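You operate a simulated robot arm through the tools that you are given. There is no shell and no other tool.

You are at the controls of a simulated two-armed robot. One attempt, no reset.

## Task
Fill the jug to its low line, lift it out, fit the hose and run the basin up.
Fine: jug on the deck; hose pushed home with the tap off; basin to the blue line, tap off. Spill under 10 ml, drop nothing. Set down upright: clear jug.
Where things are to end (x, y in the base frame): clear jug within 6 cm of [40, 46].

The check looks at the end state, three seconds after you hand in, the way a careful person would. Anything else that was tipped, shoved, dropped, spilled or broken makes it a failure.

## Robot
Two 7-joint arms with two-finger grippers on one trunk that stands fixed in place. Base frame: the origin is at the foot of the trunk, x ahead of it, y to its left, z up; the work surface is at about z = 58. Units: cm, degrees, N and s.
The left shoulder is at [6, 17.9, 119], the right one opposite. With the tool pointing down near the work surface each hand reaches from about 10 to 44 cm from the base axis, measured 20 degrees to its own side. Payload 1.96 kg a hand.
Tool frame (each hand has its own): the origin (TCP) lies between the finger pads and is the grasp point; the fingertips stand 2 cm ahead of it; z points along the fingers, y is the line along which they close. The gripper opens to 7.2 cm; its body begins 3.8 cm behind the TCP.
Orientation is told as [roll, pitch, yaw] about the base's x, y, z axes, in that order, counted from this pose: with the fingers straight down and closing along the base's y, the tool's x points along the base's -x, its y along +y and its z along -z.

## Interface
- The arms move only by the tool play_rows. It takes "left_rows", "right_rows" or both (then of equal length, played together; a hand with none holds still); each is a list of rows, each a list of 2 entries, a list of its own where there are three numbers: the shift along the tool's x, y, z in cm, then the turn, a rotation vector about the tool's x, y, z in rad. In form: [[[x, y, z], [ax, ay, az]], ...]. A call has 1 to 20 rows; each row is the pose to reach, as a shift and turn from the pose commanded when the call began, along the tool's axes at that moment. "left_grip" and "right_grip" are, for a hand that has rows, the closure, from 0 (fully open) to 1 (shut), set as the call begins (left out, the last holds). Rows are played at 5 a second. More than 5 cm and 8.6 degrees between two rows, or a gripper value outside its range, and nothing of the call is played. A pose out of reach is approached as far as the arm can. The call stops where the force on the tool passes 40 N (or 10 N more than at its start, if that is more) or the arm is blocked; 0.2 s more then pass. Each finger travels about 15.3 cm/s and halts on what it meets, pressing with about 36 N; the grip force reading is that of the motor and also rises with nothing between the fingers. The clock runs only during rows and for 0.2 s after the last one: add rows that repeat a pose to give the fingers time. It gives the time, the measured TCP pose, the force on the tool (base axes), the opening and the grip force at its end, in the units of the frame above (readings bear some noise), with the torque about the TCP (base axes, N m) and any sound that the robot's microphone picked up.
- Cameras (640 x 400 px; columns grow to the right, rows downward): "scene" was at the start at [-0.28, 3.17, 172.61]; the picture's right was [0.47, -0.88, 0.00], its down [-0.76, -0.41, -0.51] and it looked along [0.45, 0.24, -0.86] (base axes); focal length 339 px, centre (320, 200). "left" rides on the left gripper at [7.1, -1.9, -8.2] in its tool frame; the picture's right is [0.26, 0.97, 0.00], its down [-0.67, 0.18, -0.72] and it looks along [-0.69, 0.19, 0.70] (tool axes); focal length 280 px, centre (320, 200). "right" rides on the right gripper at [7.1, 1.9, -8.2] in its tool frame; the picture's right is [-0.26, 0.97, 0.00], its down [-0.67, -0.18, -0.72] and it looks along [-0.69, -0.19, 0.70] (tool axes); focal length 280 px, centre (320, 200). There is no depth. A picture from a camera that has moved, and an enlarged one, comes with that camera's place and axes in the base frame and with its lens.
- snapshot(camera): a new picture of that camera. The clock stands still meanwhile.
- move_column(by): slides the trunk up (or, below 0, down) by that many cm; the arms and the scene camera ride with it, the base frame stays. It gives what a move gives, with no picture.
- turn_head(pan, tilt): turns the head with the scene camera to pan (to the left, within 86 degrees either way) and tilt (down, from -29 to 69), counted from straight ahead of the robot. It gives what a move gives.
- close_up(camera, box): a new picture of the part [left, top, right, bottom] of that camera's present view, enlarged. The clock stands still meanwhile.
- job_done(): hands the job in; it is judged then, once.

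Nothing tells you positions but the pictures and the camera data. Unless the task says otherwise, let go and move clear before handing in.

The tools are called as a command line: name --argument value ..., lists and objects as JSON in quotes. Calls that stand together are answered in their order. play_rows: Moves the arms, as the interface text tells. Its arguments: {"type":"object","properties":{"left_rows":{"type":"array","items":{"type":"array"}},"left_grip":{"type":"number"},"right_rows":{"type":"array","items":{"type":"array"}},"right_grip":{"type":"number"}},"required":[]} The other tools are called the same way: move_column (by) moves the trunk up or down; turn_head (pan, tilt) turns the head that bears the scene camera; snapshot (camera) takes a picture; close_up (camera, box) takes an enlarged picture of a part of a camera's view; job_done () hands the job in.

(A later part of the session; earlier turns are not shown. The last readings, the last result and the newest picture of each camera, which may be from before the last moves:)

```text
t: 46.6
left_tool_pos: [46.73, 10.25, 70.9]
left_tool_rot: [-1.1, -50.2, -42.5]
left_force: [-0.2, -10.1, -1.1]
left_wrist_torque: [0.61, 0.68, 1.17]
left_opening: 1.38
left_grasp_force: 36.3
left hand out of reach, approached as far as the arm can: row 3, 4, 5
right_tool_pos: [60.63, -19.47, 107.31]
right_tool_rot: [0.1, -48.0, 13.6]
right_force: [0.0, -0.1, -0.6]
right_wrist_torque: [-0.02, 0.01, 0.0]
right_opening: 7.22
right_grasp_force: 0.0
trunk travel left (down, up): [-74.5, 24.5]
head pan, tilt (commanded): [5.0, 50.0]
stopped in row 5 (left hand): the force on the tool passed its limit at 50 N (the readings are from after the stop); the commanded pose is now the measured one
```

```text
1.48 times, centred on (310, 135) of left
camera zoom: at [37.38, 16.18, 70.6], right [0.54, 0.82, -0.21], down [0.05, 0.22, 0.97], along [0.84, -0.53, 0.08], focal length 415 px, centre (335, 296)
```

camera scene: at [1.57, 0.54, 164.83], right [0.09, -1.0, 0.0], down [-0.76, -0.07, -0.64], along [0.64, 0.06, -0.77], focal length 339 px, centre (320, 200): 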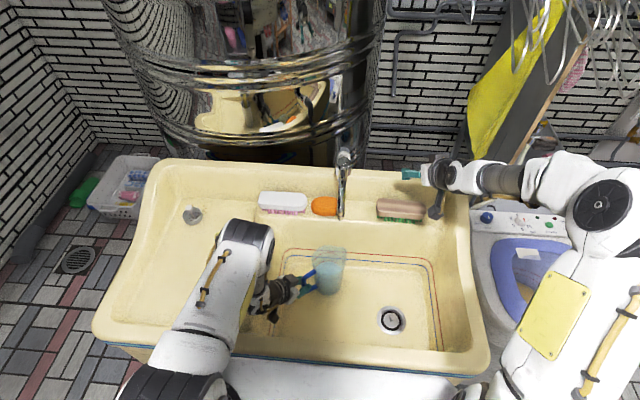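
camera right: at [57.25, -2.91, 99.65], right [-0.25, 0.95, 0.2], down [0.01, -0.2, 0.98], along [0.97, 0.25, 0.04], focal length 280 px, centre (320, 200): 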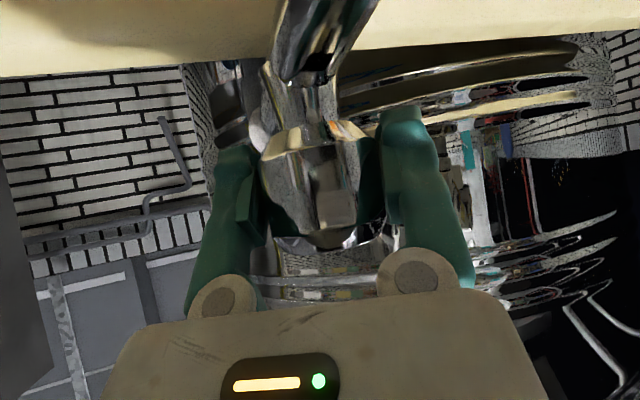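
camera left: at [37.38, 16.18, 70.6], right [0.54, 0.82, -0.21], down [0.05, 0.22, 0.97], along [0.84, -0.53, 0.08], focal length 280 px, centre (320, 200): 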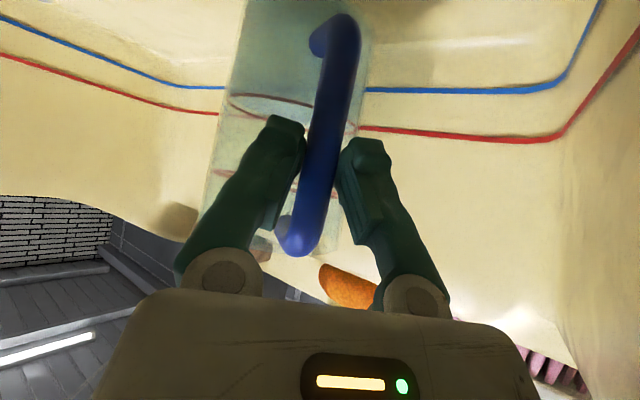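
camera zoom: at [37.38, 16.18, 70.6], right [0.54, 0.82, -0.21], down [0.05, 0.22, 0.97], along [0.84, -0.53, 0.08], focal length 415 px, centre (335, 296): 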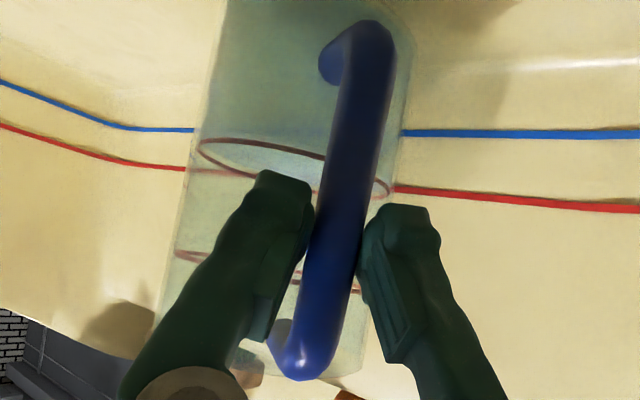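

Water and hose are undisturbed. I'll ease off the wall by 1 cm, then raise the whole trunk 9 cm so the hand clears the basin rim.

play_rows --left_rows '[[[-0.32, -0.08, 0.38], [0, 0, 0]], [[-0.64, -0.16, 0.75], [0, 0, 0]], [[-0.64, -0.16, 0.75], [0, 0, 0]]]'

move_column --by 4

snapshot --camera "left"

snapshot --camera "scene"

```text
t: 47.4
left_tool_pos: [47.34, 9.54, 70.71]
left_tool_rot: [-0.6, -50.2, -42.6]
left_force: [-0.5, -0.4, -5.2]
left_wrist_torque: [0.34, 0.3, -0.02]
left_opening: 1.39
left_grasp_force: 35.8
right_tool_pos: [60.56, -19.24, 107.32]
right_tool_rot: [0.0, -48.0, 13.6]
right_force: [0.1, 0.3, -0.2]
right_wrist_torque: [-0.06, 0.06, 0.01]
right_opening: 7.2
right_grasp_force: 0.0
trunk travel left (down, up): [-74.5, 24.5]
head pan, tilt (commanded): [5.0, 50.0]
```

```text
t: 48.3
left_tool_pos: [47.39, 9.64, 74.78]
left_tool_rot: [-0.6, -50.1, -42.6]
left_force: [-0.3, -0.3, -4.7]
left_wrist_torque: [0.32, 0.32, 0.0]
left_opening: 1.41
left_grasp_force: 35.9
right_tool_pos: [60.61, -19.31, 111.28]
right_tool_rot: [0.0, -48.0, 13.7]
right_force: [1.3, -0.2, 1.2]
right_wrist_torque: [0.01, -0.04, 0.03]
right_opening: 7.2
right_grasp_force: 0.1
trunk travel left (down, up): [-78.5, 20.5]
head pan, tilt (commanded): [5.0, 50.0]
```

```text
taken
camera left: at [38.06, 15.62, 74.61], right [0.54, 0.82, -0.21], down [0.05, 0.22, 0.97], along [0.84, -0.53, 0.08], focal length 280 px, centre (320, 200)
```

left: 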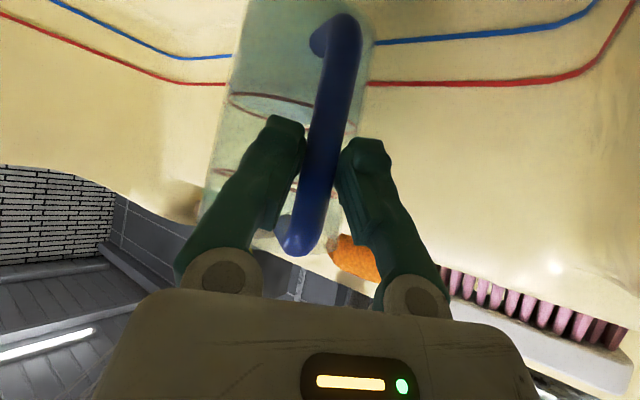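

```text
taken
camera scene: at [1.61, 0.64, 168.82], right [0.09, -1.0, 0.0], down [-0.76, -0.07, -0.64], along [0.64, 0.06, -0.77], focal length 339 px, centre (320, 200)
```

scene: 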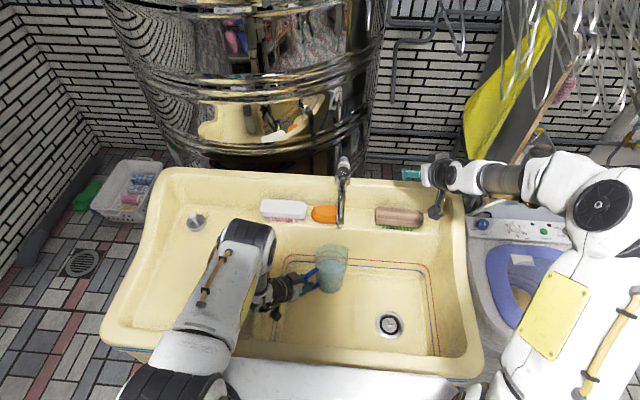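

move_column --by 6

play_rows --left_rows '[[[0.3, 0, -0.6], [0, 0, 0]], [[0.8, 0, -1.5], [0, 0, 0]], [[1.4, 0, -2.6], [0, 0, 0]], [[1.9, 0, -3.6], [0, 0, 0]], [[2.1, 0, -4], [0, 0, 0]], [[2.1, 0, -4], [0, 0, 0]]]'

snapshot --camera "scene"

snapshot --camera "left"

```text
t: 49.3
left_tool_pos: [47.41, 9.53, 80.87]
left_tool_rot: [-0.7, -50.0, -42.8]
left_force: [-0.4, -0.7, -4.4]
left_wrist_torque: [0.37, 0.27, -0.02]
left_opening: 1.38
left_grasp_force: 36.0
right_tool_pos: [60.55, -19.32, 117.18]
right_tool_rot: [-0.1, -48.1, 13.6]
right_force: [0.1, 0.7, -0.5]
right_wrist_torque: [-0.01, 0.03, -0.01]
right_opening: 7.25
right_grasp_force: 0.0
trunk travel left (down, up): [-84.5, 14.5]
head pan, tilt (commanded): [5.0, 50.0]
```

```text
t: 50.7
left_tool_pos: [46.69, 12.27, 81.06]
left_tool_rot: [-1.0, -50.1, -42.5]
left_force: [-0.7, -0.1, -5.3]
left_wrist_torque: [0.33, 0.28, -0.02]
left_opening: 1.36
left_grasp_force: 36.3
left hand out of reach, approached as far as the arm can: row 2, 3, 4, 5, 6
right_tool_pos: [60.68, -19.32, 117.35]
right_tool_rot: [0.0, -48.1, 13.6]
right_force: [0.3, -0.3, -0.3]
right_wrist_torque: [0.02, -0.01, -0.02]
right_opening: 7.19
right_grasp_force: 0.1
trunk travel left (down, up): [-84.5, 14.5]
head pan, tilt (commanded): [5.0, 50.0]
```

```text
taken
camera scene: at [1.57, 0.66, 174.82], right [0.09, -1.0, 0.0], down [-0.76, -0.07, -0.64], along [0.64, 0.06, -0.77], focal length 339 px, centre (320, 200)
```

scene: 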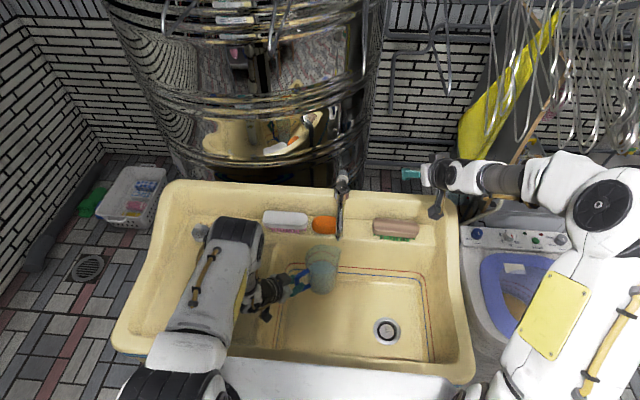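

```text
taken
camera left: at [37.39, 18.29, 80.97], right [0.54, 0.82, -0.21], down [0.05, 0.22, 0.97], along [0.84, -0.53, 0.08], focal length 280 px, centre (320, 200)
```

left: 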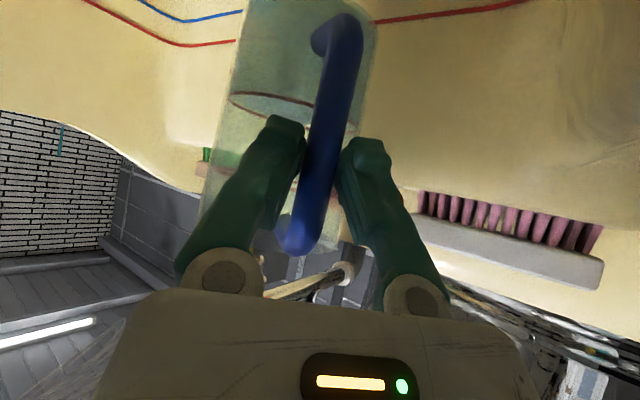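

With this tilted grip the left arm can't carry the jug out to the left, so I'll set it back on the basin floor and take the handle again from above with a steeper hand. First I retrace and set it down.

play_rows --left_rows '[[[-0.4, -0.4, 0.8], [0, 0, 0]], [[-0.85, -0.85, 1.45], [0, 0, 0]], [[-1.0, -1.15, 1.75], [0, 0, 0]], [[-1.0, -1.15, 1.75], [0, 0, 0]]]'

snapshot --camera "scene"

```text
t: 51.7
left_tool_pos: [47.34, 10.15, 80.95]
left_tool_rot: [-0.8, -50.1, -42.7]
left_force: [-0.6, 0.0, -5.7]
left_wrist_torque: [0.34, 0.29, -0.02]
left_opening: 1.39
left_grasp_force: 35.6
right_tool_pos: [60.68, -19.34, 117.36]
right_tool_rot: [0.0, -48.0, 13.6]
right_force: [0.9, -0.3, 0.4]
right_wrist_torque: [0.01, -0.02, -0.01]
right_opening: 7.19
right_grasp_force: 0.0
trunk travel left (down, up): [-84.5, 14.5]
head pan, tilt (commanded): [5.0, 50.0]
```

```text
taken
camera scene: at [1.58, 0.65, 174.82], right [0.09, -1.0, 0.0], down [-0.76, -0.07, -0.64], along [0.64, 0.06, -0.77], focal length 339 px, centre (320, 200)
```

scene: 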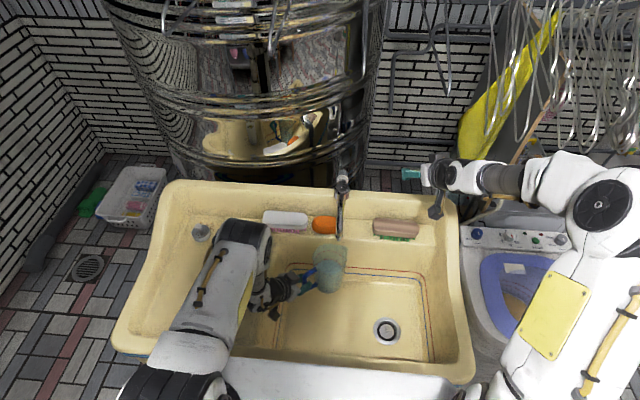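

play_rows --left_rows '[[[-0.65, -0.22, 0.78], [0, 0, 0]], [[-1.31, -0.44, 1.56], [0, 0, 0]], [[-1.31, -0.44, 1.56], [0, 0, 0]]]'

move_column --by -10

snapshot --camera "scene"

snapshot --camera "left"

```text
t: 52.5
left_tool_pos: [48.37, 8.31, 80.79]
left_tool_rot: [-0.7, -50.1, -42.7]
left_force: [-0.1, -0.3, -4.3]
left_wrist_torque: [0.36, 0.28, 0.01]
left_opening: 1.38
left_grasp_force: 35.9
right_tool_pos: [60.54, -19.3, 117.24]
right_tool_rot: [0.0, -48.0, 13.6]
right_force: [0.7, 0.1, 0.5]
right_wrist_torque: [-0.02, 0.01, 0.02]
right_opening: 7.2
right_grasp_force: 0.0
trunk travel left (down, up): [-84.5, 14.5]
head pan, tilt (commanded): [5.0, 50.0]
```

```text
t: 53.8
left_tool_pos: [48.53, 8.37, 70.88]
left_tool_rot: [-0.6, -50.2, -42.8]
left_force: [1.1, -0.7, -4.3]
left_wrist_torque: [0.34, 0.3, -0.01]
left_opening: 1.4
left_grasp_force: 35.9
right_tool_pos: [60.63, -19.36, 107.29]
right_tool_rot: [-0.1, -48.0, 13.5]
right_force: [0.5, -0.8, 0.4]
right_wrist_torque: [-0.05, 0.02, 0.0]
right_opening: 7.21
right_grasp_force: 0.1
trunk travel left (down, up): [-74.5, 24.5]
head pan, tilt (commanded): [5.0, 50.0]
```

```text
taken
camera scene: at [1.54, 0.65, 164.83], right [0.09, -1.0, 0.0], down [-0.76, -0.07, -0.64], along [0.64, 0.06, -0.77], focal length 339 px, centre (320, 200)
```

scene: 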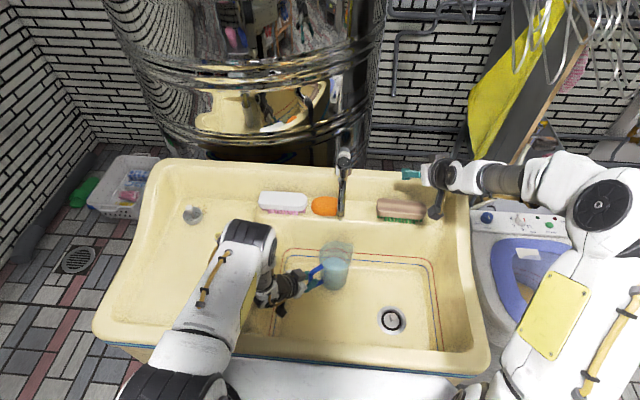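

```text
taken
camera left: at [39.2, 14.32, 70.67], right [0.54, 0.82, -0.21], down [0.04, 0.22, 0.97], along [0.84, -0.53, 0.08], focal length 280 px, centre (320, 200)
```

left: 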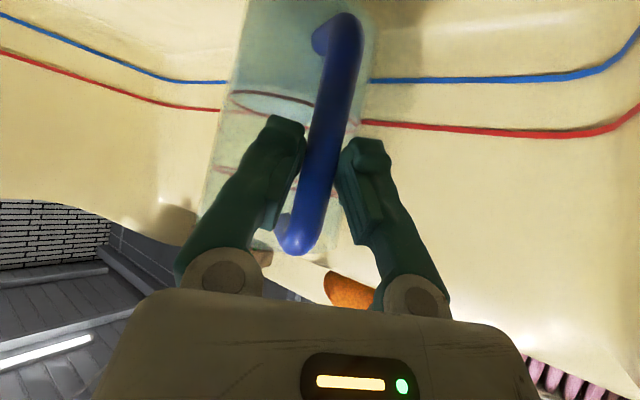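

play_rows --left_rows '[[[0.46, 0, 0.39], [0, 0, 0]], [[0.92, 0, 0.77], [0, 0, 0]], [[1.3, 0, 1.1], [0, 0, 0]], [[1.57, 0, 1.32], [0, 0, 0]], [[1.57, 0, 1.32], [0, 0, 0]]]'

```text
t: 55.0
left_tool_pos: [48.42, 8.25, 68.83]
left_tool_rot: [-0.7, -50.2, -42.7]
left_force: [-0.8, 0.0, -5.4]
left_wrist_torque: [0.32, 0.28, -0.01]
left_opening: 1.38
left_grasp_force: 36.0
right_tool_pos: [60.56, -19.41, 107.27]
right_tool_rot: [0.0, -47.9, 13.6]
right_force: [-0.6, 0.0, -1.2]
right_wrist_torque: [-0.04, 0.01, -0.04]
right_opening: 7.22
right_grasp_force: 0.0
trunk travel left (down, up): [-74.5, 24.5]
head pan, tilt (commanded): [5.0, 50.0]
```

play_rows --left_rows '[[[0.15, 0, 0.13], [0, 0, 0]], [[0.3, 0, 0.26], [0, 0, 0]], [[0.38, 0, 0.32], [0, 0, 0]], [[0.38, 0, 0.32], [0, 0, 0]]]'

```text
t: 56.0
left_tool_pos: [48.46, 8.27, 68.39]
left_tool_rot: [-0.4, -50.3, -42.8]
left_force: [-2.3, 4.0, 12.9]
left_wrist_torque: [-0.57, -0.67, 0.0]
left_opening: 1.4
left_grasp_force: 36.3
right_tool_pos: [60.42, -19.31, 107.39]
right_tool_rot: [-0.1, -48.1, 13.6]
right_force: [-0.3, 0.0, -0.2]
right_wrist_torque: [-0.03, -0.02, 0.0]
right_opening: 7.2
right_grasp_force: 0.1
trunk travel left (down, up): [-74.5, 24.5]
head pan, tilt (commanded): [5.0, 50.0]
```

play_rows --left_rows '[[[-0.1, 0, -0.08], [0, 0, 0]], [[-0.14, 0, -0.12], [0, 0, 0]]]'

snapshot --camera "left"

close_up --camera "scene" --box '[270, 220, 370, 310]'

```text
t: 56.6
left_tool_pos: [48.49, 8.23, 68.44]
left_tool_rot: [-0.6, -50.0, -42.7]
left_force: [0.3, -1.5, 0.0]
left_wrist_torque: [-0.26, -0.28, -0.02]
left_opening: 1.39
left_grasp_force: 36.0
right_tool_pos: [60.63, -19.47, 107.38]
right_tool_rot: [0.0, -48.0, 13.6]
right_force: [-0.4, -0.7, 0.5]
right_wrist_torque: [-0.01, 0.0, 0.04]
right_opening: 7.22
right_grasp_force: 0.2
trunk travel left (down, up): [-74.5, 24.5]
head pan, tilt (commanded): [5.0, 50.0]
```

```text
taken
camera left: at [39.13, 14.3, 68.31], right [0.54, 0.82, -0.21], down [0.05, 0.22, 0.97], along [0.84, -0.53, 0.08], focal length 280 px, centre (320, 200)
```

left: 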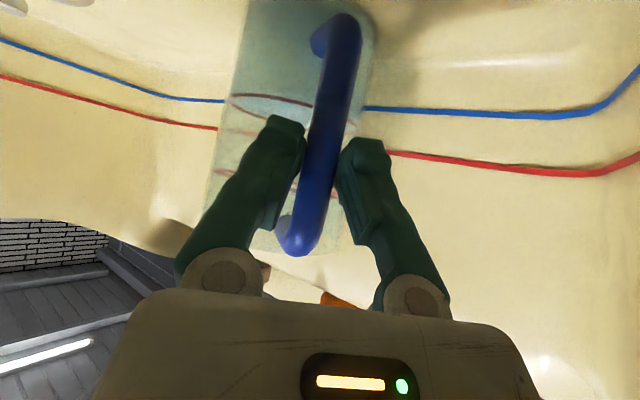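

```text
4.44 times, centred on (320, 265) of scene
camera zoom: at [1.51, 0.62, 164.81], right [0.09, -1.0, 0.0], down [-0.76, -0.07, -0.64], along [0.64, 0.06, -0.77], focal length 1506 px, centre (320, -89)
```

zoom: 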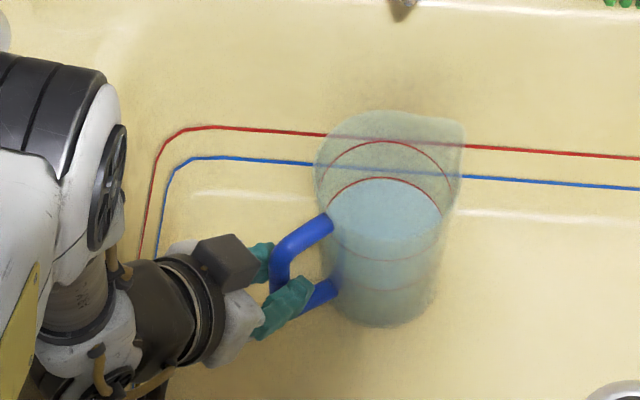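

The jug stands on the basin floor. I'll open the fingers, rise straight up off the handle and steepen the hand over it.

play_rows --left_rows '[[[0, 0, 0], [0, 0, 0]], [[0, 0, 0], [0, 0, 0]], [[0, 0, 0], [0, 0, 0]], [[-1.5, 0, -1.3], [0, 0, 0]], [[-3.8, 0, -3.2], [0, 0, 0]], [[-6.13, 0, -5.14], [0, 0, 0]], [[-6.6, 0.03, -6.0], [0.0135, 0.131, 0.02]], [[-7.0, 0.06, -6.9], [0.027, 0.262, 0.04]], [[-7.4, 0.1, -7.8], [0.04, 0.394, 0.059]], [[-7.85, 0.126, -8.63], [0.054, 0.525, 0.079]], [[-7.85, 0.126, -8.63], [0.054, 0.525, 0.079]]]' --left_grip 0.1

snapshot --camera "left"

snapshot --camera "scene"

```text
t: 59.0
left_tool_pos: [47.41, 9.78, 80.05]
left_tool_rot: [-0.3, -20.1, -48.4]
left_force: [0.6, -0.2, -0.5]
left_wrist_torque: [0.0, -0.01, -0.02]
left_opening: 6.48
left_grasp_force: 0.0
right_tool_pos: [60.48, -19.35, 107.27]
right_tool_rot: [0.0, -47.9, 13.6]
right_force: [0.2, 1.0, -0.1]
right_wrist_torque: [0.03, 0.01, 0.01]
right_opening: 7.22
right_grasp_force: 0.1
trunk travel left (down, up): [-74.5, 24.5]
head pan, tilt (commanded): [5.0, 50.0]
```

```text
taken
camera left: at [39.61, 15.48, 85.44], right [0.56, 0.82, -0.09], down [0.4, -0.17, 0.9], along [0.73, -0.54, -0.42], focal length 280 px, centre (320, 200)
```

left: 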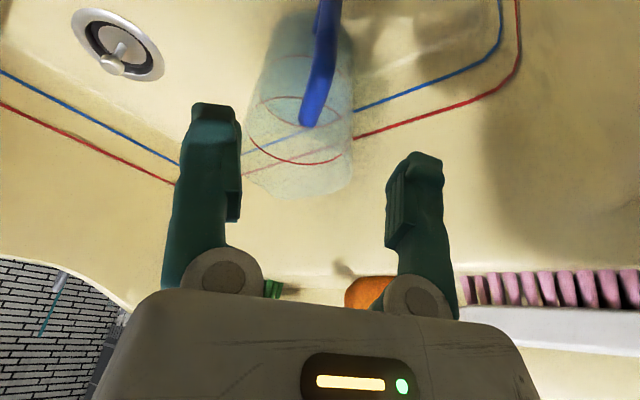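

```text
taken
camera scene: at [1.5, 0.66, 164.82], right [0.09, -1.0, 0.0], down [-0.76, -0.07, -0.64], along [0.64, 0.06, -0.77], focal length 339 px, centre (320, 200)
```

scene: 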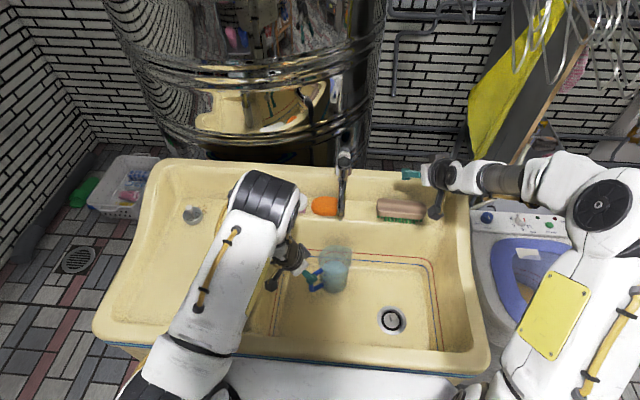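

play_rows --left_rows '[[[-0.1, -0.05, 2], [0, 0, 0]], [[-0.2, -0.1, 4], [0, 0, 0]], [[-0.3, -0.16, 6], [0, 0, 0]], [[-0.396, -0.215, 7.5], [0, 0, 0]], [[-0.396, -0.215, 7.5], [0, 0, 0]]]'

snapshot --camera "left"

close_up --camera "scene" --box '[260, 220, 370, 310]'

```text
t: 60.2
left_tool_pos: [49.24, 7.27, 73.23]
left_tool_rot: [-0.4, -20.1, -48.5]
left_force: [0.3, 0.3, 0.3]
left_wrist_torque: [-0.02, 0.01, -0.01]
left_opening: 6.49
left_grasp_force: 0.1
right_tool_pos: [60.46, -19.35, 107.35]
right_tool_rot: [0.0, -48.0, 13.6]
right_force: [-0.7, 0.0, 0.6]
right_wrist_torque: [0.0, -0.01, 0.01]
right_opening: 7.2
right_grasp_force: 0.0
trunk travel left (down, up): [-74.5, 24.5]
head pan, tilt (commanded): [5.0, 50.0]
```

```text
taken
camera left: at [41.36, 13.01, 78.44], right [0.56, 0.82, -0.1], down [0.4, -0.17, 0.9], along [0.73, -0.54, -0.42], focal length 280 px, centre (320, 200)
```

left: 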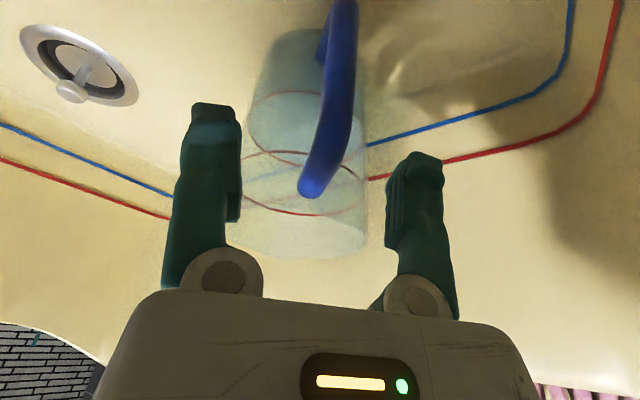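

```text
4.44 times, centred on (315, 265) of scene
camera zoom: at [1.47, 0.64, 164.82], right [0.09, -1.0, 0.0], down [-0.76, -0.07, -0.64], along [0.64, 0.06, -0.77], focal length 1506 px, centre (342, -89)
```

zoom: 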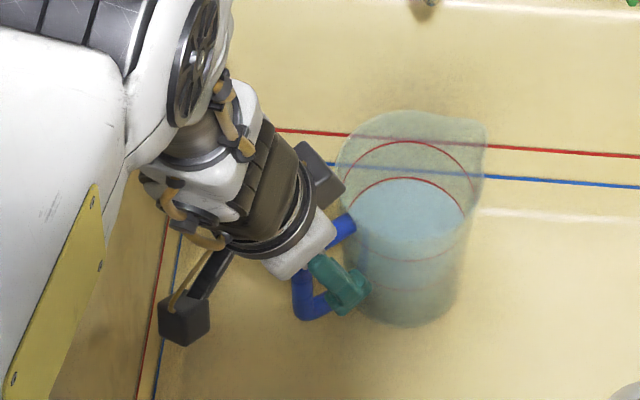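

play_rows --left_rows '[[[0, 0, 1], [0, 0, 0]], [[0, 0, 2], [0, 0, 0]], [[0, 0, 2.7], [0, 0, 0]], [[0, 0, 2.7], [0, 0, 0]]]'

snapshot --camera "left"

```text
t: 61.2
left_tool_pos: [49.91, 6.51, 70.61]
left_tool_rot: [-0.3, -20.1, -48.5]
left_force: [-0.7, 0.7, 0.3]
left_wrist_torque: [0.01, -0.04, 0.01]
left_opening: 6.47
left_grasp_force: 0.1
right_tool_pos: [60.42, -19.37, 107.32]
right_tool_rot: [0.0, -48.0, 13.6]
right_force: [-0.9, -0.4, 0.8]
right_wrist_torque: [0.02, -0.01, -0.01]
right_opening: 7.22
right_grasp_force: 0.0
trunk travel left (down, up): [-74.5, 24.5]
head pan, tilt (commanded): [5.0, 50.0]
```

```text
taken
camera left: at [42.05, 12.31, 75.93], right [0.56, 0.82, -0.1], down [0.4, -0.17, 0.9], along [0.73, -0.54, -0.42], focal length 280 px, centre (320, 200)
```

left: 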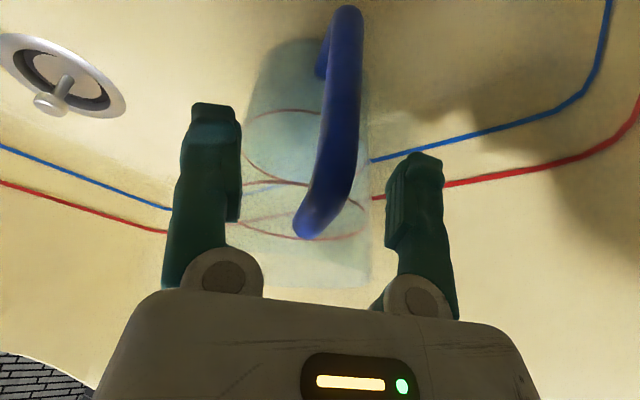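

play_rows --left_rows '[[[0, 0, 0], [0, 0, 0]], [[0, 0, 0], [0, 0, 0]], [[0, 0, 0], [0, 0, 0]], [[0, 0, 0], [0, 0, 0]]]' --left_grip 1.0

snapshot --camera "left"

close_up --camera "left" --box '[0, 0, 160, 130]'

```text
t: 62.2
left_tool_pos: [49.82, 6.43, 70.56]
left_tool_rot: [-0.3, -20.1, -48.4]
left_force: [0.4, -0.2, -0.1]
left_wrist_torque: [0.05, 0.07, 0.08]
left_opening: 0.63
left_grasp_force: 32.0
right_tool_pos: [60.5, -19.47, 107.33]
right_tool_rot: [0.0, -48.0, 13.6]
right_force: [0.7, -0.2, -0.2]
right_wrist_torque: [-0.01, -0.04, -0.01]
right_opening: 7.21
right_grasp_force: 0.1
trunk travel left (down, up): [-74.5, 24.5]
head pan, tilt (commanded): [5.0, 50.0]
```

```text
taken
camera left: at [42.05, 12.33, 75.91], right [0.56, 0.82, -0.1], down [0.4, -0.17, 0.9], along [0.73, -0.54, -0.42], focal length 280 px, centre (320, 200)
```

left: 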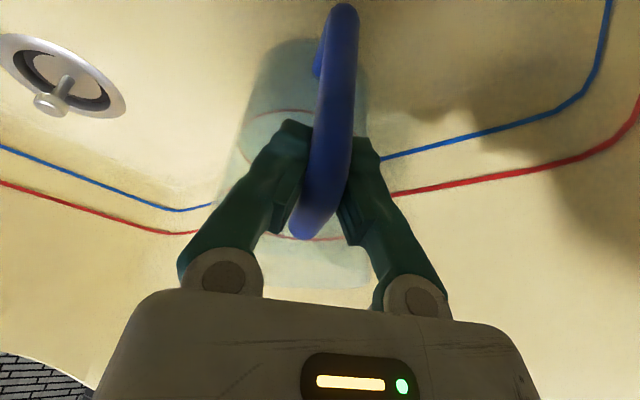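

```text
3.08 times, centred on (80, 65) of left
camera zoom: at [42.05, 12.33, 75.91], right [0.56, 0.82, -0.1], down [0.4, -0.17, 0.9], along [0.73, -0.54, -0.42], focal length 863 px, centre (1058, 615)
```

zoom: 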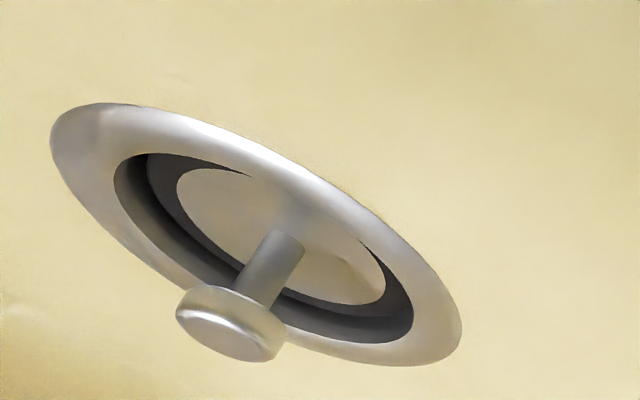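

play_rows --left_rows '[[[-0.1, 0, -0.28], [0, 0, 0]], [[-0.26, 0, -0.7], [0, 0, 0]], [[-0.43, 0, -1.17], [0, 0, 0]], [[-0.516, 0, -1.41], [0, 0, 0]], [[-0.516, 0, -1.41], [0, 0, 0]], [[-0.516, 0, -1.41], [0, 0, 0]]]'

snapshot --camera "left"

close_up --camera "scene" --box '[270, 220, 370, 310]'

```text
t: 63.6
left_tool_pos: [49.92, 6.48, 72.23]
left_tool_rot: [-0.3, -20.1, -48.5]
left_force: [-0.3, -1.3, -5.4]
left_wrist_torque: [0.25, 0.24, -0.02]
left_opening: 0.59
left_grasp_force: 32.5
right_tool_pos: [60.64, -19.46, 107.33]
right_tool_rot: [0.0, -48.0, 13.6]
right_force: [1.1, -0.5, -0.1]
right_wrist_torque: [-0.03, -0.02, 0.01]
right_opening: 7.19
right_grasp_force: 0.2
trunk travel left (down, up): [-74.5, 24.5]
head pan, tilt (commanded): [5.0, 50.0]
```

```text
taken
camera left: at [42.1, 12.35, 77.36], right [0.56, 0.82, -0.1], down [0.4, -0.17, 0.9], along [0.73, -0.54, -0.42], focal length 280 px, centre (320, 200)
```

left: 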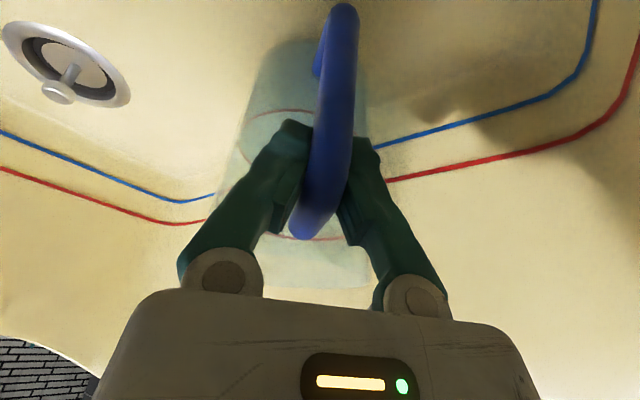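

```text
4.44 times, centred on (320, 265) of scene
camera zoom: at [1.57, 0.65, 164.82], right [0.09, -1.0, 0.0], down [-0.76, -0.07, -0.64], along [0.64, 0.06, -0.77], focal length 1506 px, centre (320, -89)
```

zoom: 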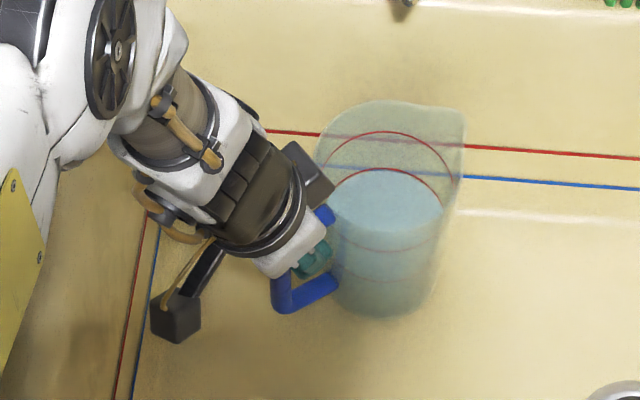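

The jug hangs level in the steeper grip. I'll draw it back from under the spout and then raise the trunk.

play_rows --left_rows '[[[0.3, -0.02, -0.3], [0, 0, 0]], [[1.1, -0.08, -0.9], [0, 0, 0]], [[2.3, -0.16, -1.8], [0, 0, 0]], [[3.6, -0.25, -2.7], [0, 0, 0]], [[4.9, -0.34, -3.65], [0, 0, 0]], [[6.1, -0.43, -4.5], [0, 0, 0]], [[6.85, -0.48, -5.05], [0, 0, 0]], [[7.09, -0.5, -5.26], [0, 0, 0]], [[7.09, -0.5, -5.26], [0, 0, 0]]]'

snapshot --camera "scene"

snapshot --camera "left"

```text
t: 65.6
left_tool_pos: [43.95, 12.48, 74.64]
left_tool_rot: [-0.4, -20.1, -48.5]
left_force: [0.1, -1.1, -4.3]
left_wrist_torque: [0.24, 0.23, 0.01]
left_opening: 0.63
left_grasp_force: 32.3
right_tool_pos: [60.58, -19.34, 107.34]
right_tool_rot: [-0.1, -48.0, 13.5]
right_force: [0.3, -0.4, -0.4]
right_wrist_torque: [0.0, 0.02, 0.01]
right_opening: 7.23
right_grasp_force: 0.0
trunk travel left (down, up): [-74.5, 24.5]
head pan, tilt (commanded): [5.0, 50.0]
```

```text
taken
camera scene: at [1.56, 0.66, 164.82], right [0.09, -1.0, 0.0], down [-0.76, -0.07, -0.64], along [0.64, 0.06, -0.77], focal length 339 px, centre (320, 200)
```

scene: 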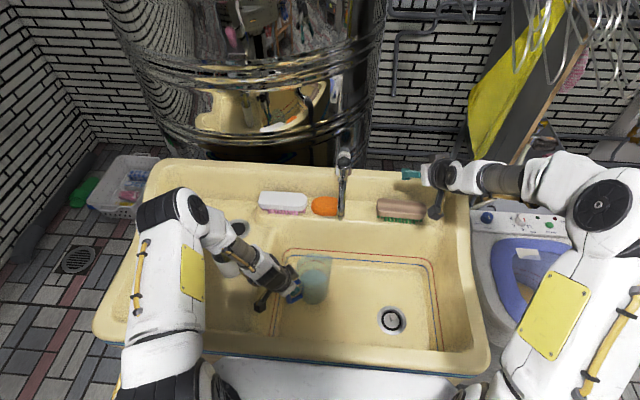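

```text
taken
camera left: at [36.14, 18.42, 79.87], right [0.56, 0.82, -0.1], down [0.4, -0.17, 0.9], along [0.73, -0.54, -0.42], focal length 280 px, centre (320, 200)
```

left: 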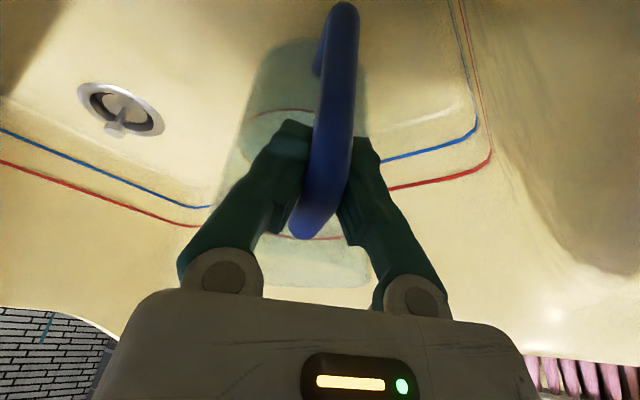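

move_column --by 11

move_column --by 11

snapshot --camera "scene"

snapshot --camera "left"

```text
t: 67.0
left_tool_pos: [43.94, 12.66, 85.5]
left_tool_rot: [-0.4, -20.1, -48.5]
left_force: [0.5, 0.3, -5.1]
left_wrist_torque: [0.26, 0.25, 0.01]
left_opening: 0.62
left_grasp_force: 32.2
right_tool_pos: [60.62, -19.36, 118.26]
right_tool_rot: [0.0, -48.0, 13.6]
right_force: [-0.9, -0.5, 0.3]
right_wrist_torque: [0.0, -0.01, -0.01]
right_opening: 7.19
right_grasp_force: 0.0
trunk travel left (down, up): [-85.5, 13.5]
head pan, tilt (commanded): [5.0, 50.0]
```

```text
t: 68.4
left_tool_pos: [43.98, 12.53, 96.52]
left_tool_rot: [-0.4, -20.1, -48.5]
left_force: [-0.3, -0.7, -4.5]
left_wrist_torque: [0.28, 0.23, 0.01]
left_opening: 0.62
left_grasp_force: 32.2
right_tool_pos: [60.59, -19.4, 129.23]
right_tool_rot: [-0.1, -48.0, 13.6]
right_force: [0.3, 0.0, 0.4]
right_wrist_torque: [-0.01, 0.01, -0.01]
right_opening: 7.19
right_grasp_force: 0.0
trunk travel left (down, up): [-96.5, 2.5]
head pan, tilt (commanded): [5.0, 50.0]
```

```text
taken
camera scene: at [1.59, 0.66, 186.82], right [0.09, -1.0, 0.0], down [-0.76, -0.07, -0.64], along [0.64, 0.06, -0.77], focal length 339 px, centre (320, 200)
```

scene: 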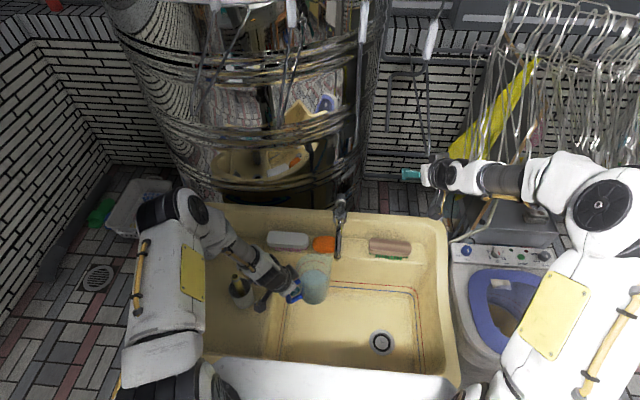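

```text
taken
camera left: at [36.15, 18.41, 101.85], right [0.56, 0.82, -0.1], down [0.4, -0.17, 0.9], along [0.73, -0.54, -0.42], focal length 280 px, centre (320, 200)
```

left: 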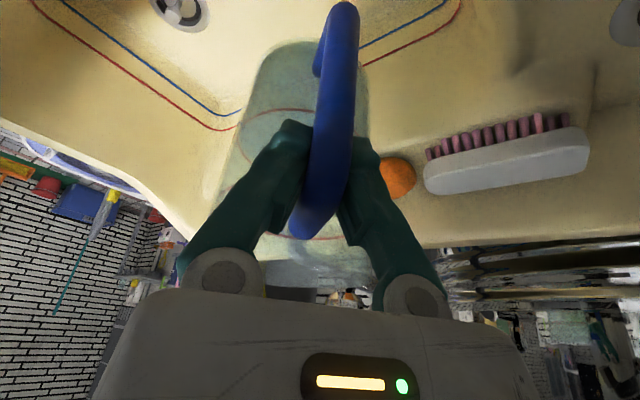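

The jug is up with its base at about z 84. I'll carry it left along a curve in front of the cup and hose, turning the hand gradually, in two stages.

play_rows --left_rows '[[[0.873, -0.35, -0.852], [-0.006, 0, -0.0164]], [[2.651, -1.115, -2.248], [-0.018, 0, -0.0492]], [[4.396, -1.881, -3.738], [-0.03, 0, -0.082]], [[6.279, -2.58, -5.065], [-0.042, 0, -0.1147]], [[7.247, -3.005, -5.846], [-0.051, 0, -0.1393]], [[8.744, -2.391, -6.394], [-0.066, 0, -0.1803]], [[10.383, -1.644, -6.993], [-0.081, 0, -0.2212]], [[12.02, -0.898, -7.593], [-0.096, 0, -0.2622]], [[13.2, -0.6, -8.03], [-0.106, 0, -0.29]], [[13.775, -0.442, -8.235], [-0.111, 0, -0.3032]], [[13.775, -0.442, -8.235], [-0.111, 0, -0.3032]]]'

snapshot --camera "scene"

snapshot --camera "left"

```text
t: 70.8
left_tool_pos: [33.1, 24.06, 99.52]
left_tool_rot: [-0.4, -20.0, -30.0]
left_force: [-0.1, -0.2, -5.5]
left_wrist_torque: [0.16, 0.31, -0.01]
left_opening: 0.61
left_grasp_force: 32.1
right_tool_pos: [60.58, -19.38, 129.32]
right_tool_rot: [0.0, -47.9, 13.6]
right_force: [0.3, -0.6, 0.5]
right_wrist_torque: [0.0, -0.05, -0.03]
right_opening: 7.17
right_grasp_force: 0.1
trunk travel left (down, up): [-96.5, 2.5]
head pan, tilt (commanded): [5.0, 50.0]
```

```text
taken
camera scene: at [1.56, 0.67, 186.82], right [0.09, -1.0, 0.0], down [-0.76, -0.07, -0.64], along [0.64, 0.06, -0.77], focal length 339 px, centre (320, 200)
```

scene: 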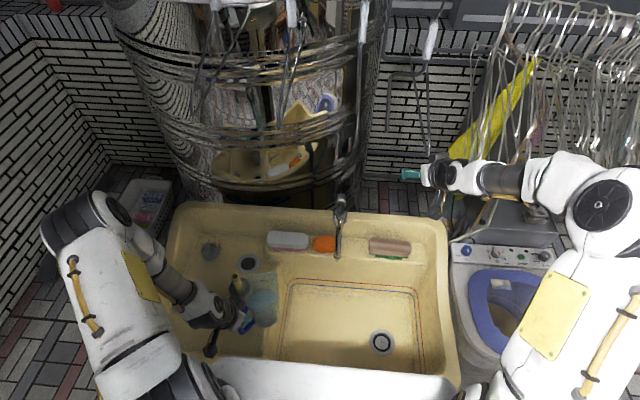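

```text
taken
camera left: at [23.86, 27.29, 104.84], right [0.27, 0.96, -0.1], down [0.43, -0.03, 0.9], along [0.86, -0.29, -0.42], focal length 280 px, centre (320, 200)
```

left: 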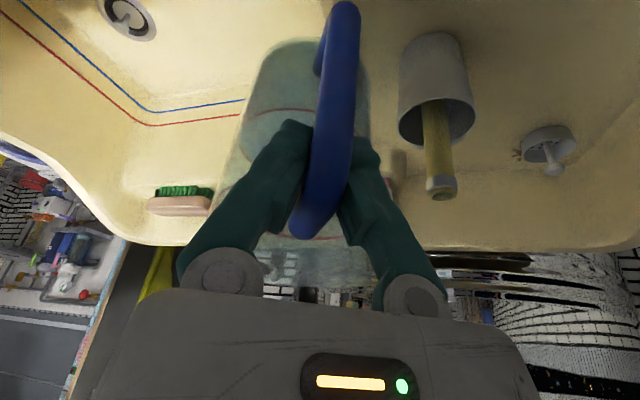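

play_rows --left_rows '[[[0.958, 0.566, -0.349], [-0.006, 0, -0.0164]], [[2.875, 1.698, -1.046], [-0.0209, 0, -0.0574]], [[4.886, 3.003, -1.777], [-0.0358, 0, -0.0985]], [[6.396, 4.385, -2.326], [-0.0507, 0, -0.1395]], [[7.661, 5.917, -2.787], [-0.0716, 0, -0.1969]], [[8.683, 7.599, -3.158], [-0.0955, 0, -0.2626]], [[9.541, 9.381, -3.471], [-0.1224, 0, -0.3364]], [[10.109, 11.227, -3.677], [-0.1493, 0, -0.4103]], [[10.432, 13.222, -3.795], [-0.1791, 0, -0.4923]], [[10.464, 15.281, -3.807], [-0.209, 0, -0.5744]], [[10.424, 16.807, -3.792], [-0.2298, 0, -0.6318]], [[10.387, 17.338, -3.778], [-0.2388, 0, -0.6564]], [[10.387, 17.338, -3.778], [-0.2388, 0, -0.6564]]]'

snapshot --camera "scene"

snapshot --camera "left"

```text
t: 73.6
left_tool_pos: [32.36, 44.67, 99.5]
left_tool_rot: [-0.3, -19.8, 9.9]
left_force: [0.9, -0.6, -5.2]
left_wrist_torque: [-0.06, 0.34, 0.0]
left_opening: 0.58
left_grasp_force: 31.8
right_tool_pos: [60.63, -19.24, 129.29]
right_tool_rot: [0.1, -48.0, 13.6]
right_force: [0.0, 0.3, 0.1]
right_wrist_torque: [0.01, -0.02, 0.0]
right_opening: 7.21
right_grasp_force: 0.1
trunk travel left (down, up): [-96.5, 2.5]
head pan, tilt (commanded): [5.0, 50.0]
```

```text
taken
camera scene: at [1.55, 0.72, 186.82], right [0.09, -1.0, 0.0], down [-0.76, -0.07, -0.64], along [0.64, 0.06, -0.77], focal length 339 px, centre (320, 200)
```

scene: 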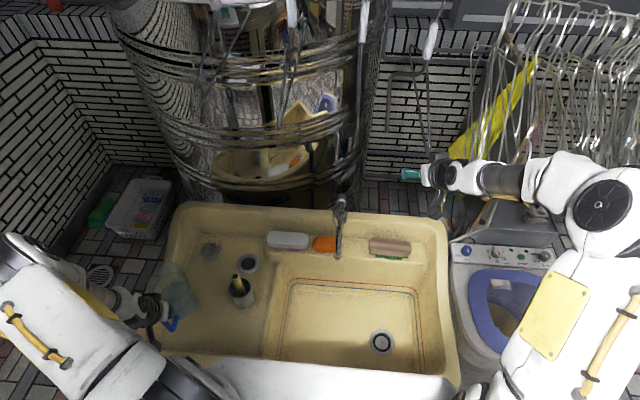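

```text
taken
camera left: at [23.22, 41.17, 104.84], right [-0.41, 0.91, -0.09], down [0.35, 0.25, 0.9], along [0.84, 0.34, -0.43], focal length 280 px, centre (320, 200)
```

left: 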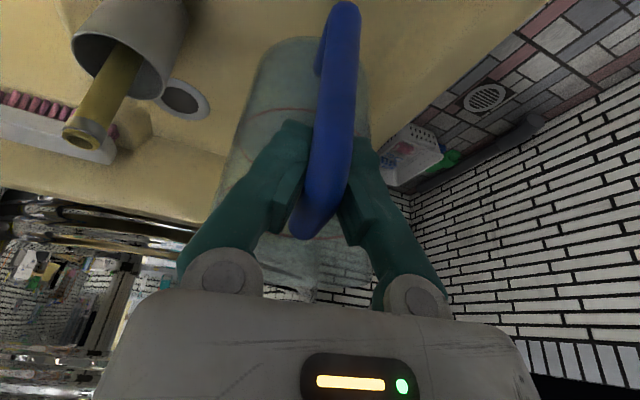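

The jug is now above the target spot. I'll turn the head to look at it before lowering.

turn_head --pan 35 --tilt 55

snapshot --camera "scene"

close_up --camera "scene" --box '[240, 160, 440, 320]'

```text
t: 74.6
left_tool_pos: [32.29, 44.71, 99.57]
left_tool_rot: [-0.3, -19.8, 10.1]
left_force: [-0.7, 0.2, -5.0]
left_wrist_torque: [-0.04, 0.34, 0.02]
left_opening: 0.62
left_grasp_force: 31.9
right_tool_pos: [60.59, -19.36, 129.4]
right_tool_rot: [0.0, -48.0, 13.6]
right_force: [-0.2, 0.0, -0.8]
right_wrist_torque: [0.01, -0.03, 0.01]
right_opening: 7.21
right_grasp_force: 0.2
trunk travel left (down, up): [-96.5, 2.5]
head pan, tilt (commanded): [35.0, 55.0]
```

```text
taken
camera scene: at [-0.21, 4.18, 186.17], right [0.57, -0.82, 0.0], down [-0.67, -0.47, -0.57], along [0.47, 0.33, -0.82], focal length 339 px, centre (320, 200)
```

scene: 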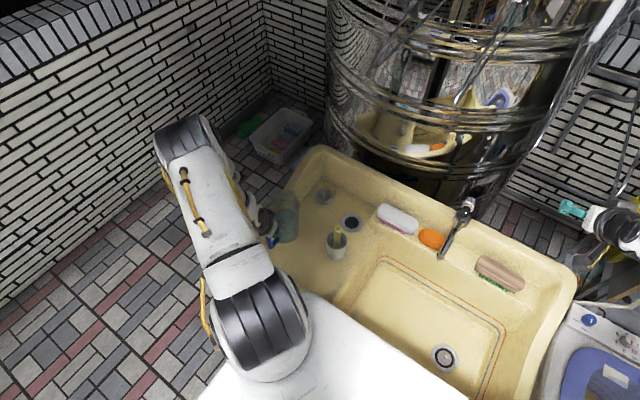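

```text
2.50 times, centred on (340, 240) of scene
camera zoom: at [-0.21, 4.18, 186.17], right [0.57, -0.82, 0.0], down [-0.67, -0.47, -0.57], along [0.47, 0.33, -0.82], focal length 847 px, centre (270, 100)
```

zoom: 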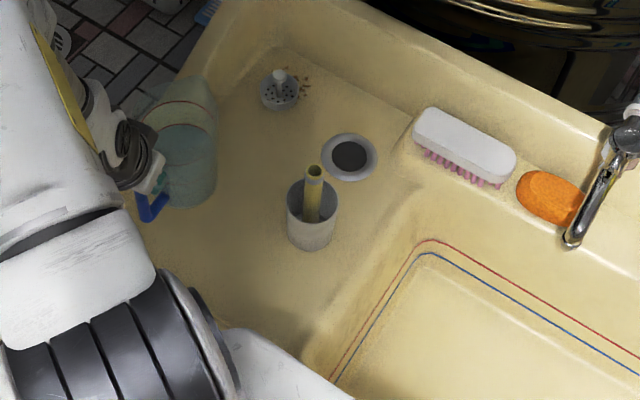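

play_rows --left_rows '[[[-0.26, -0.7, 0.1], [0, 0, 0]], [[-0.53, -1.42, 0.19], [0, 0, 0]], [[-0.53, -1.42, 0.19], [0, 0, 0]]]'

move_column --by -8.5

close_up --camera "scene" --box '[240, 160, 400, 300]'

snapshot --camera "left"

```text
t: 75.4
left_tool_pos: [33.2, 43.41, 99.54]
left_tool_rot: [-0.3, -19.8, 10.0]
left_force: [-0.3, -0.1, -4.9]
left_wrist_torque: [-0.07, 0.34, -0.04]
left_opening: 0.61
left_grasp_force: 31.8
right_tool_pos: [60.53, -19.38, 129.34]
right_tool_rot: [-0.1, -48.0, 13.5]
right_force: [0.2, 0.2, 0.0]
right_wrist_torque: [-0.02, 0.02, -0.02]
right_opening: 7.19
right_grasp_force: 0.1
trunk travel left (down, up): [-96.5, 2.5]
head pan, tilt (commanded): [35.0, 55.0]
```

```text
t: 76.6
left_tool_pos: [33.1, 43.38, 91.0]
left_tool_rot: [-0.3, -19.8, 10.0]
left_force: [0.3, -0.9, -3.9]
left_wrist_torque: [-0.06, 0.33, -0.01]
left_opening: 0.58
left_grasp_force: 32.5
right_tool_pos: [60.51, -19.33, 120.91]
right_tool_rot: [0.0, -48.0, 13.6]
right_force: [-0.1, -0.1, 0.5]
right_wrist_torque: [-0.01, -0.03, -0.04]
right_opening: 7.23
right_grasp_force: 0.0
trunk travel left (down, up): [-88.0, 11.0]
head pan, tilt (commanded): [35.0, 55.0]
```

```text
2.86 times, centred on (320, 230) of scene
camera zoom: at [-0.23, 4.19, 177.67], right [0.57, -0.82, 0.0], down [-0.67, -0.47, -0.57], along [0.47, 0.33, -0.82], focal length 968 px, centre (320, 114)
```

zoom: 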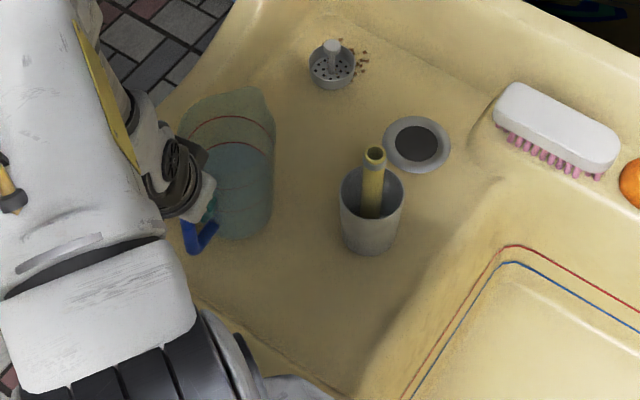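

```text
taken
camera left: at [24.02, 39.88, 96.32], right [-0.41, 0.91, -0.09], down [0.35, 0.25, 0.9], along [0.84, 0.33, -0.42], focal length 280 px, centre (320, 200)
```

left: 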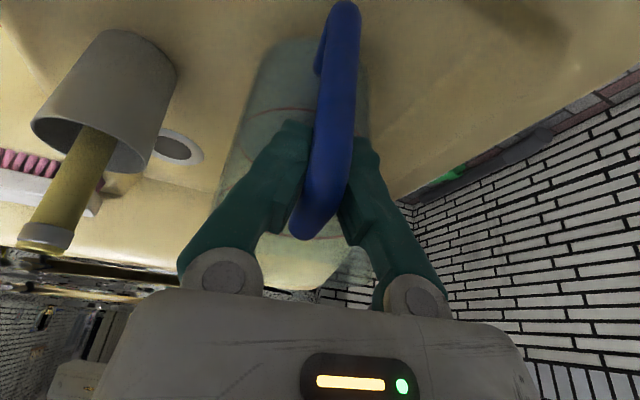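

play_rows --left_rows '[[[0.1, 0, 0.28], [0, 0, 0]], [[0.2, 0, 0.56], [0, 0, 0]], [[0.3, 0, 0.85], [0, 0, 0]], [[0.3, 0, 0.85], [0, 0, 0]]]'

```text
t: 77.6
left_tool_pos: [33.13, 43.33, 90.14]
left_tool_rot: [-0.3, -19.8, 9.9]
left_force: [-0.6, -0.4, -4.2]
left_wrist_torque: [-0.07, 0.34, -0.01]
left_opening: 0.6
left_grasp_force: 31.9
right_tool_pos: [60.49, -19.29, 120.77]
right_tool_rot: [0.1, -48.0, 13.6]
right_force: [0.2, -1.2, 0.0]
right_wrist_torque: [0.0, -0.01, 0.03]
right_opening: 7.2
right_grasp_force: 0.1
trunk travel left (down, up): [-88.0, 11.0]
head pan, tilt (commanded): [35.0, 55.0]
```

play_rows --left_rows '[[[0.07, 0, 0.19], [0, 0, 0]], [[0.14, 0, 0.38], [0, 0, 0]], [[0.2, 0, 0.56], [0, 0, 0]], [[0.2, 0, 0.56], [0, 0, 0]]]'

close_up --camera "scene" --box '[260, 180, 340, 250]'

```text
t: 78.6
left_tool_pos: [33.04, 43.5, 89.55]
left_tool_rot: [-0.3, -19.8, 10.0]
left_force: [0.1, -0.4, -4.0]
left_wrist_torque: [-0.05, 0.34, -0.01]
left_opening: 0.61
left_grasp_force: 32.1
right_tool_pos: [60.49, -19.33, 120.81]
right_tool_rot: [0.0, -48.0, 13.7]
right_force: [-0.1, -0.1, 1.7]
right_wrist_torque: [0.01, 0.0, -0.01]
right_opening: 7.21
right_grasp_force: 0.0
trunk travel left (down, up): [-88.0, 11.0]
head pan, tilt (commanded): [35.0, 55.0]
```

```text
5.71 times, centred on (300, 215) of scene
camera zoom: at [-0.22, 4.19, 177.67], right [0.57, -0.82, 0.0], down [-0.67, -0.47, -0.57], along [0.47, 0.33, -0.82], focal length 1936 px, centre (434, 114)
```

zoom: 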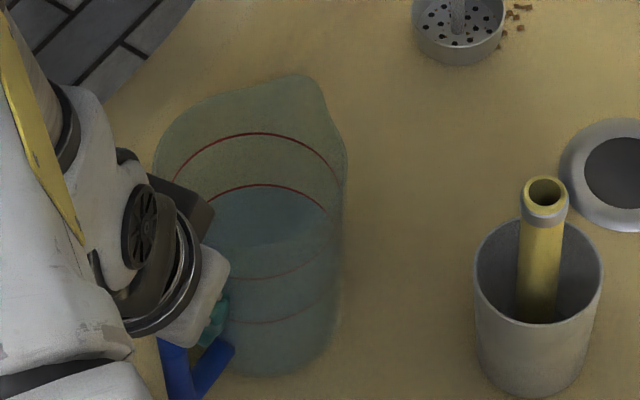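

play_rows --left_rows '[[[0.07, 0, 0.19], [0, 0, 0]], [[0.14, 0, 0.38], [0, 0, 0]], [[0.2, 0, 0.56], [0, 0, 0]], [[0.2, 0, 0.56], [0, 0, 0]]]'

```text
t: 79.6
left_tool_pos: [33.17, 43.36, 88.88]
left_tool_rot: [-0.3, -19.8, 10.0]
left_force: [0.5, -0.1, -4.8]
left_wrist_torque: [-0.05, 0.34, 0.02]
left_opening: 0.63
left_grasp_force: 32.3
right_tool_pos: [60.53, -19.17, 120.85]
right_tool_rot: [0.1, -48.0, 13.6]
right_force: [0.1, 0.6, 0.4]
right_wrist_torque: [-0.01, 0.02, 0.0]
right_opening: 7.21
right_grasp_force: 0.2
trunk travel left (down, up): [-88.0, 11.0]
head pan, tilt (commanded): [35.0, 55.0]
```

play_rows --left_rows '[[[0.07, 0, 0.19], [0, 0, 0]], [[0.14, 0, 0.38], [0, 0, 0]], [[0.2, 0, 0.56], [0, 0, 0]], [[0.2, 0, 0.56], [0, 0, 0]]]'

close_up --camera "scene" --box '[260, 180, 340, 250]'

```text
t: 80.6
left_tool_pos: [33.04, 43.26, 88.4]
left_tool_rot: [-0.3, -19.8, 10.1]
left_force: [-4.1, 2.0, 5.6]
left_wrist_torque: [0.0, -0.03, 0.09]
left_opening: 0.6
left_grasp_force: 30.8
right_tool_pos: [60.48, -19.41, 120.86]
right_tool_rot: [0.0, -48.1, 13.7]
right_force: [-0.2, 0.9, 0.9]
right_wrist_torque: [-0.03, 0.02, 0.01]
right_opening: 7.21
right_grasp_force: 0.1
trunk travel left (down, up): [-88.0, 11.0]
head pan, tilt (commanded): [35.0, 55.0]
```

```text
5.71 times, centred on (300, 215) of scene
camera zoom: at [-0.42, 4.07, 177.67], right [0.57, -0.82, 0.0], down [-0.67, -0.47, -0.57], along [0.47, 0.33, -0.82], focal length 1936 px, centre (434, 114)
```

zoom: 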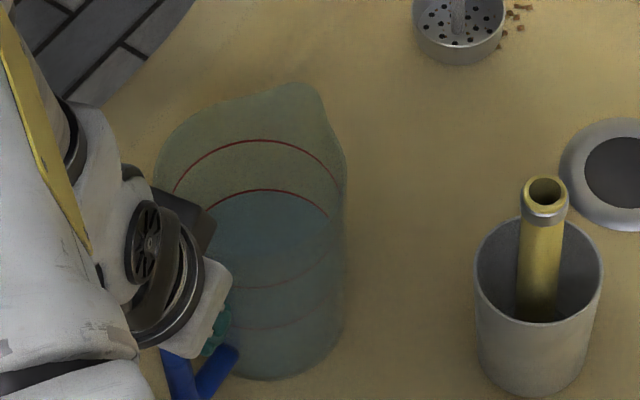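

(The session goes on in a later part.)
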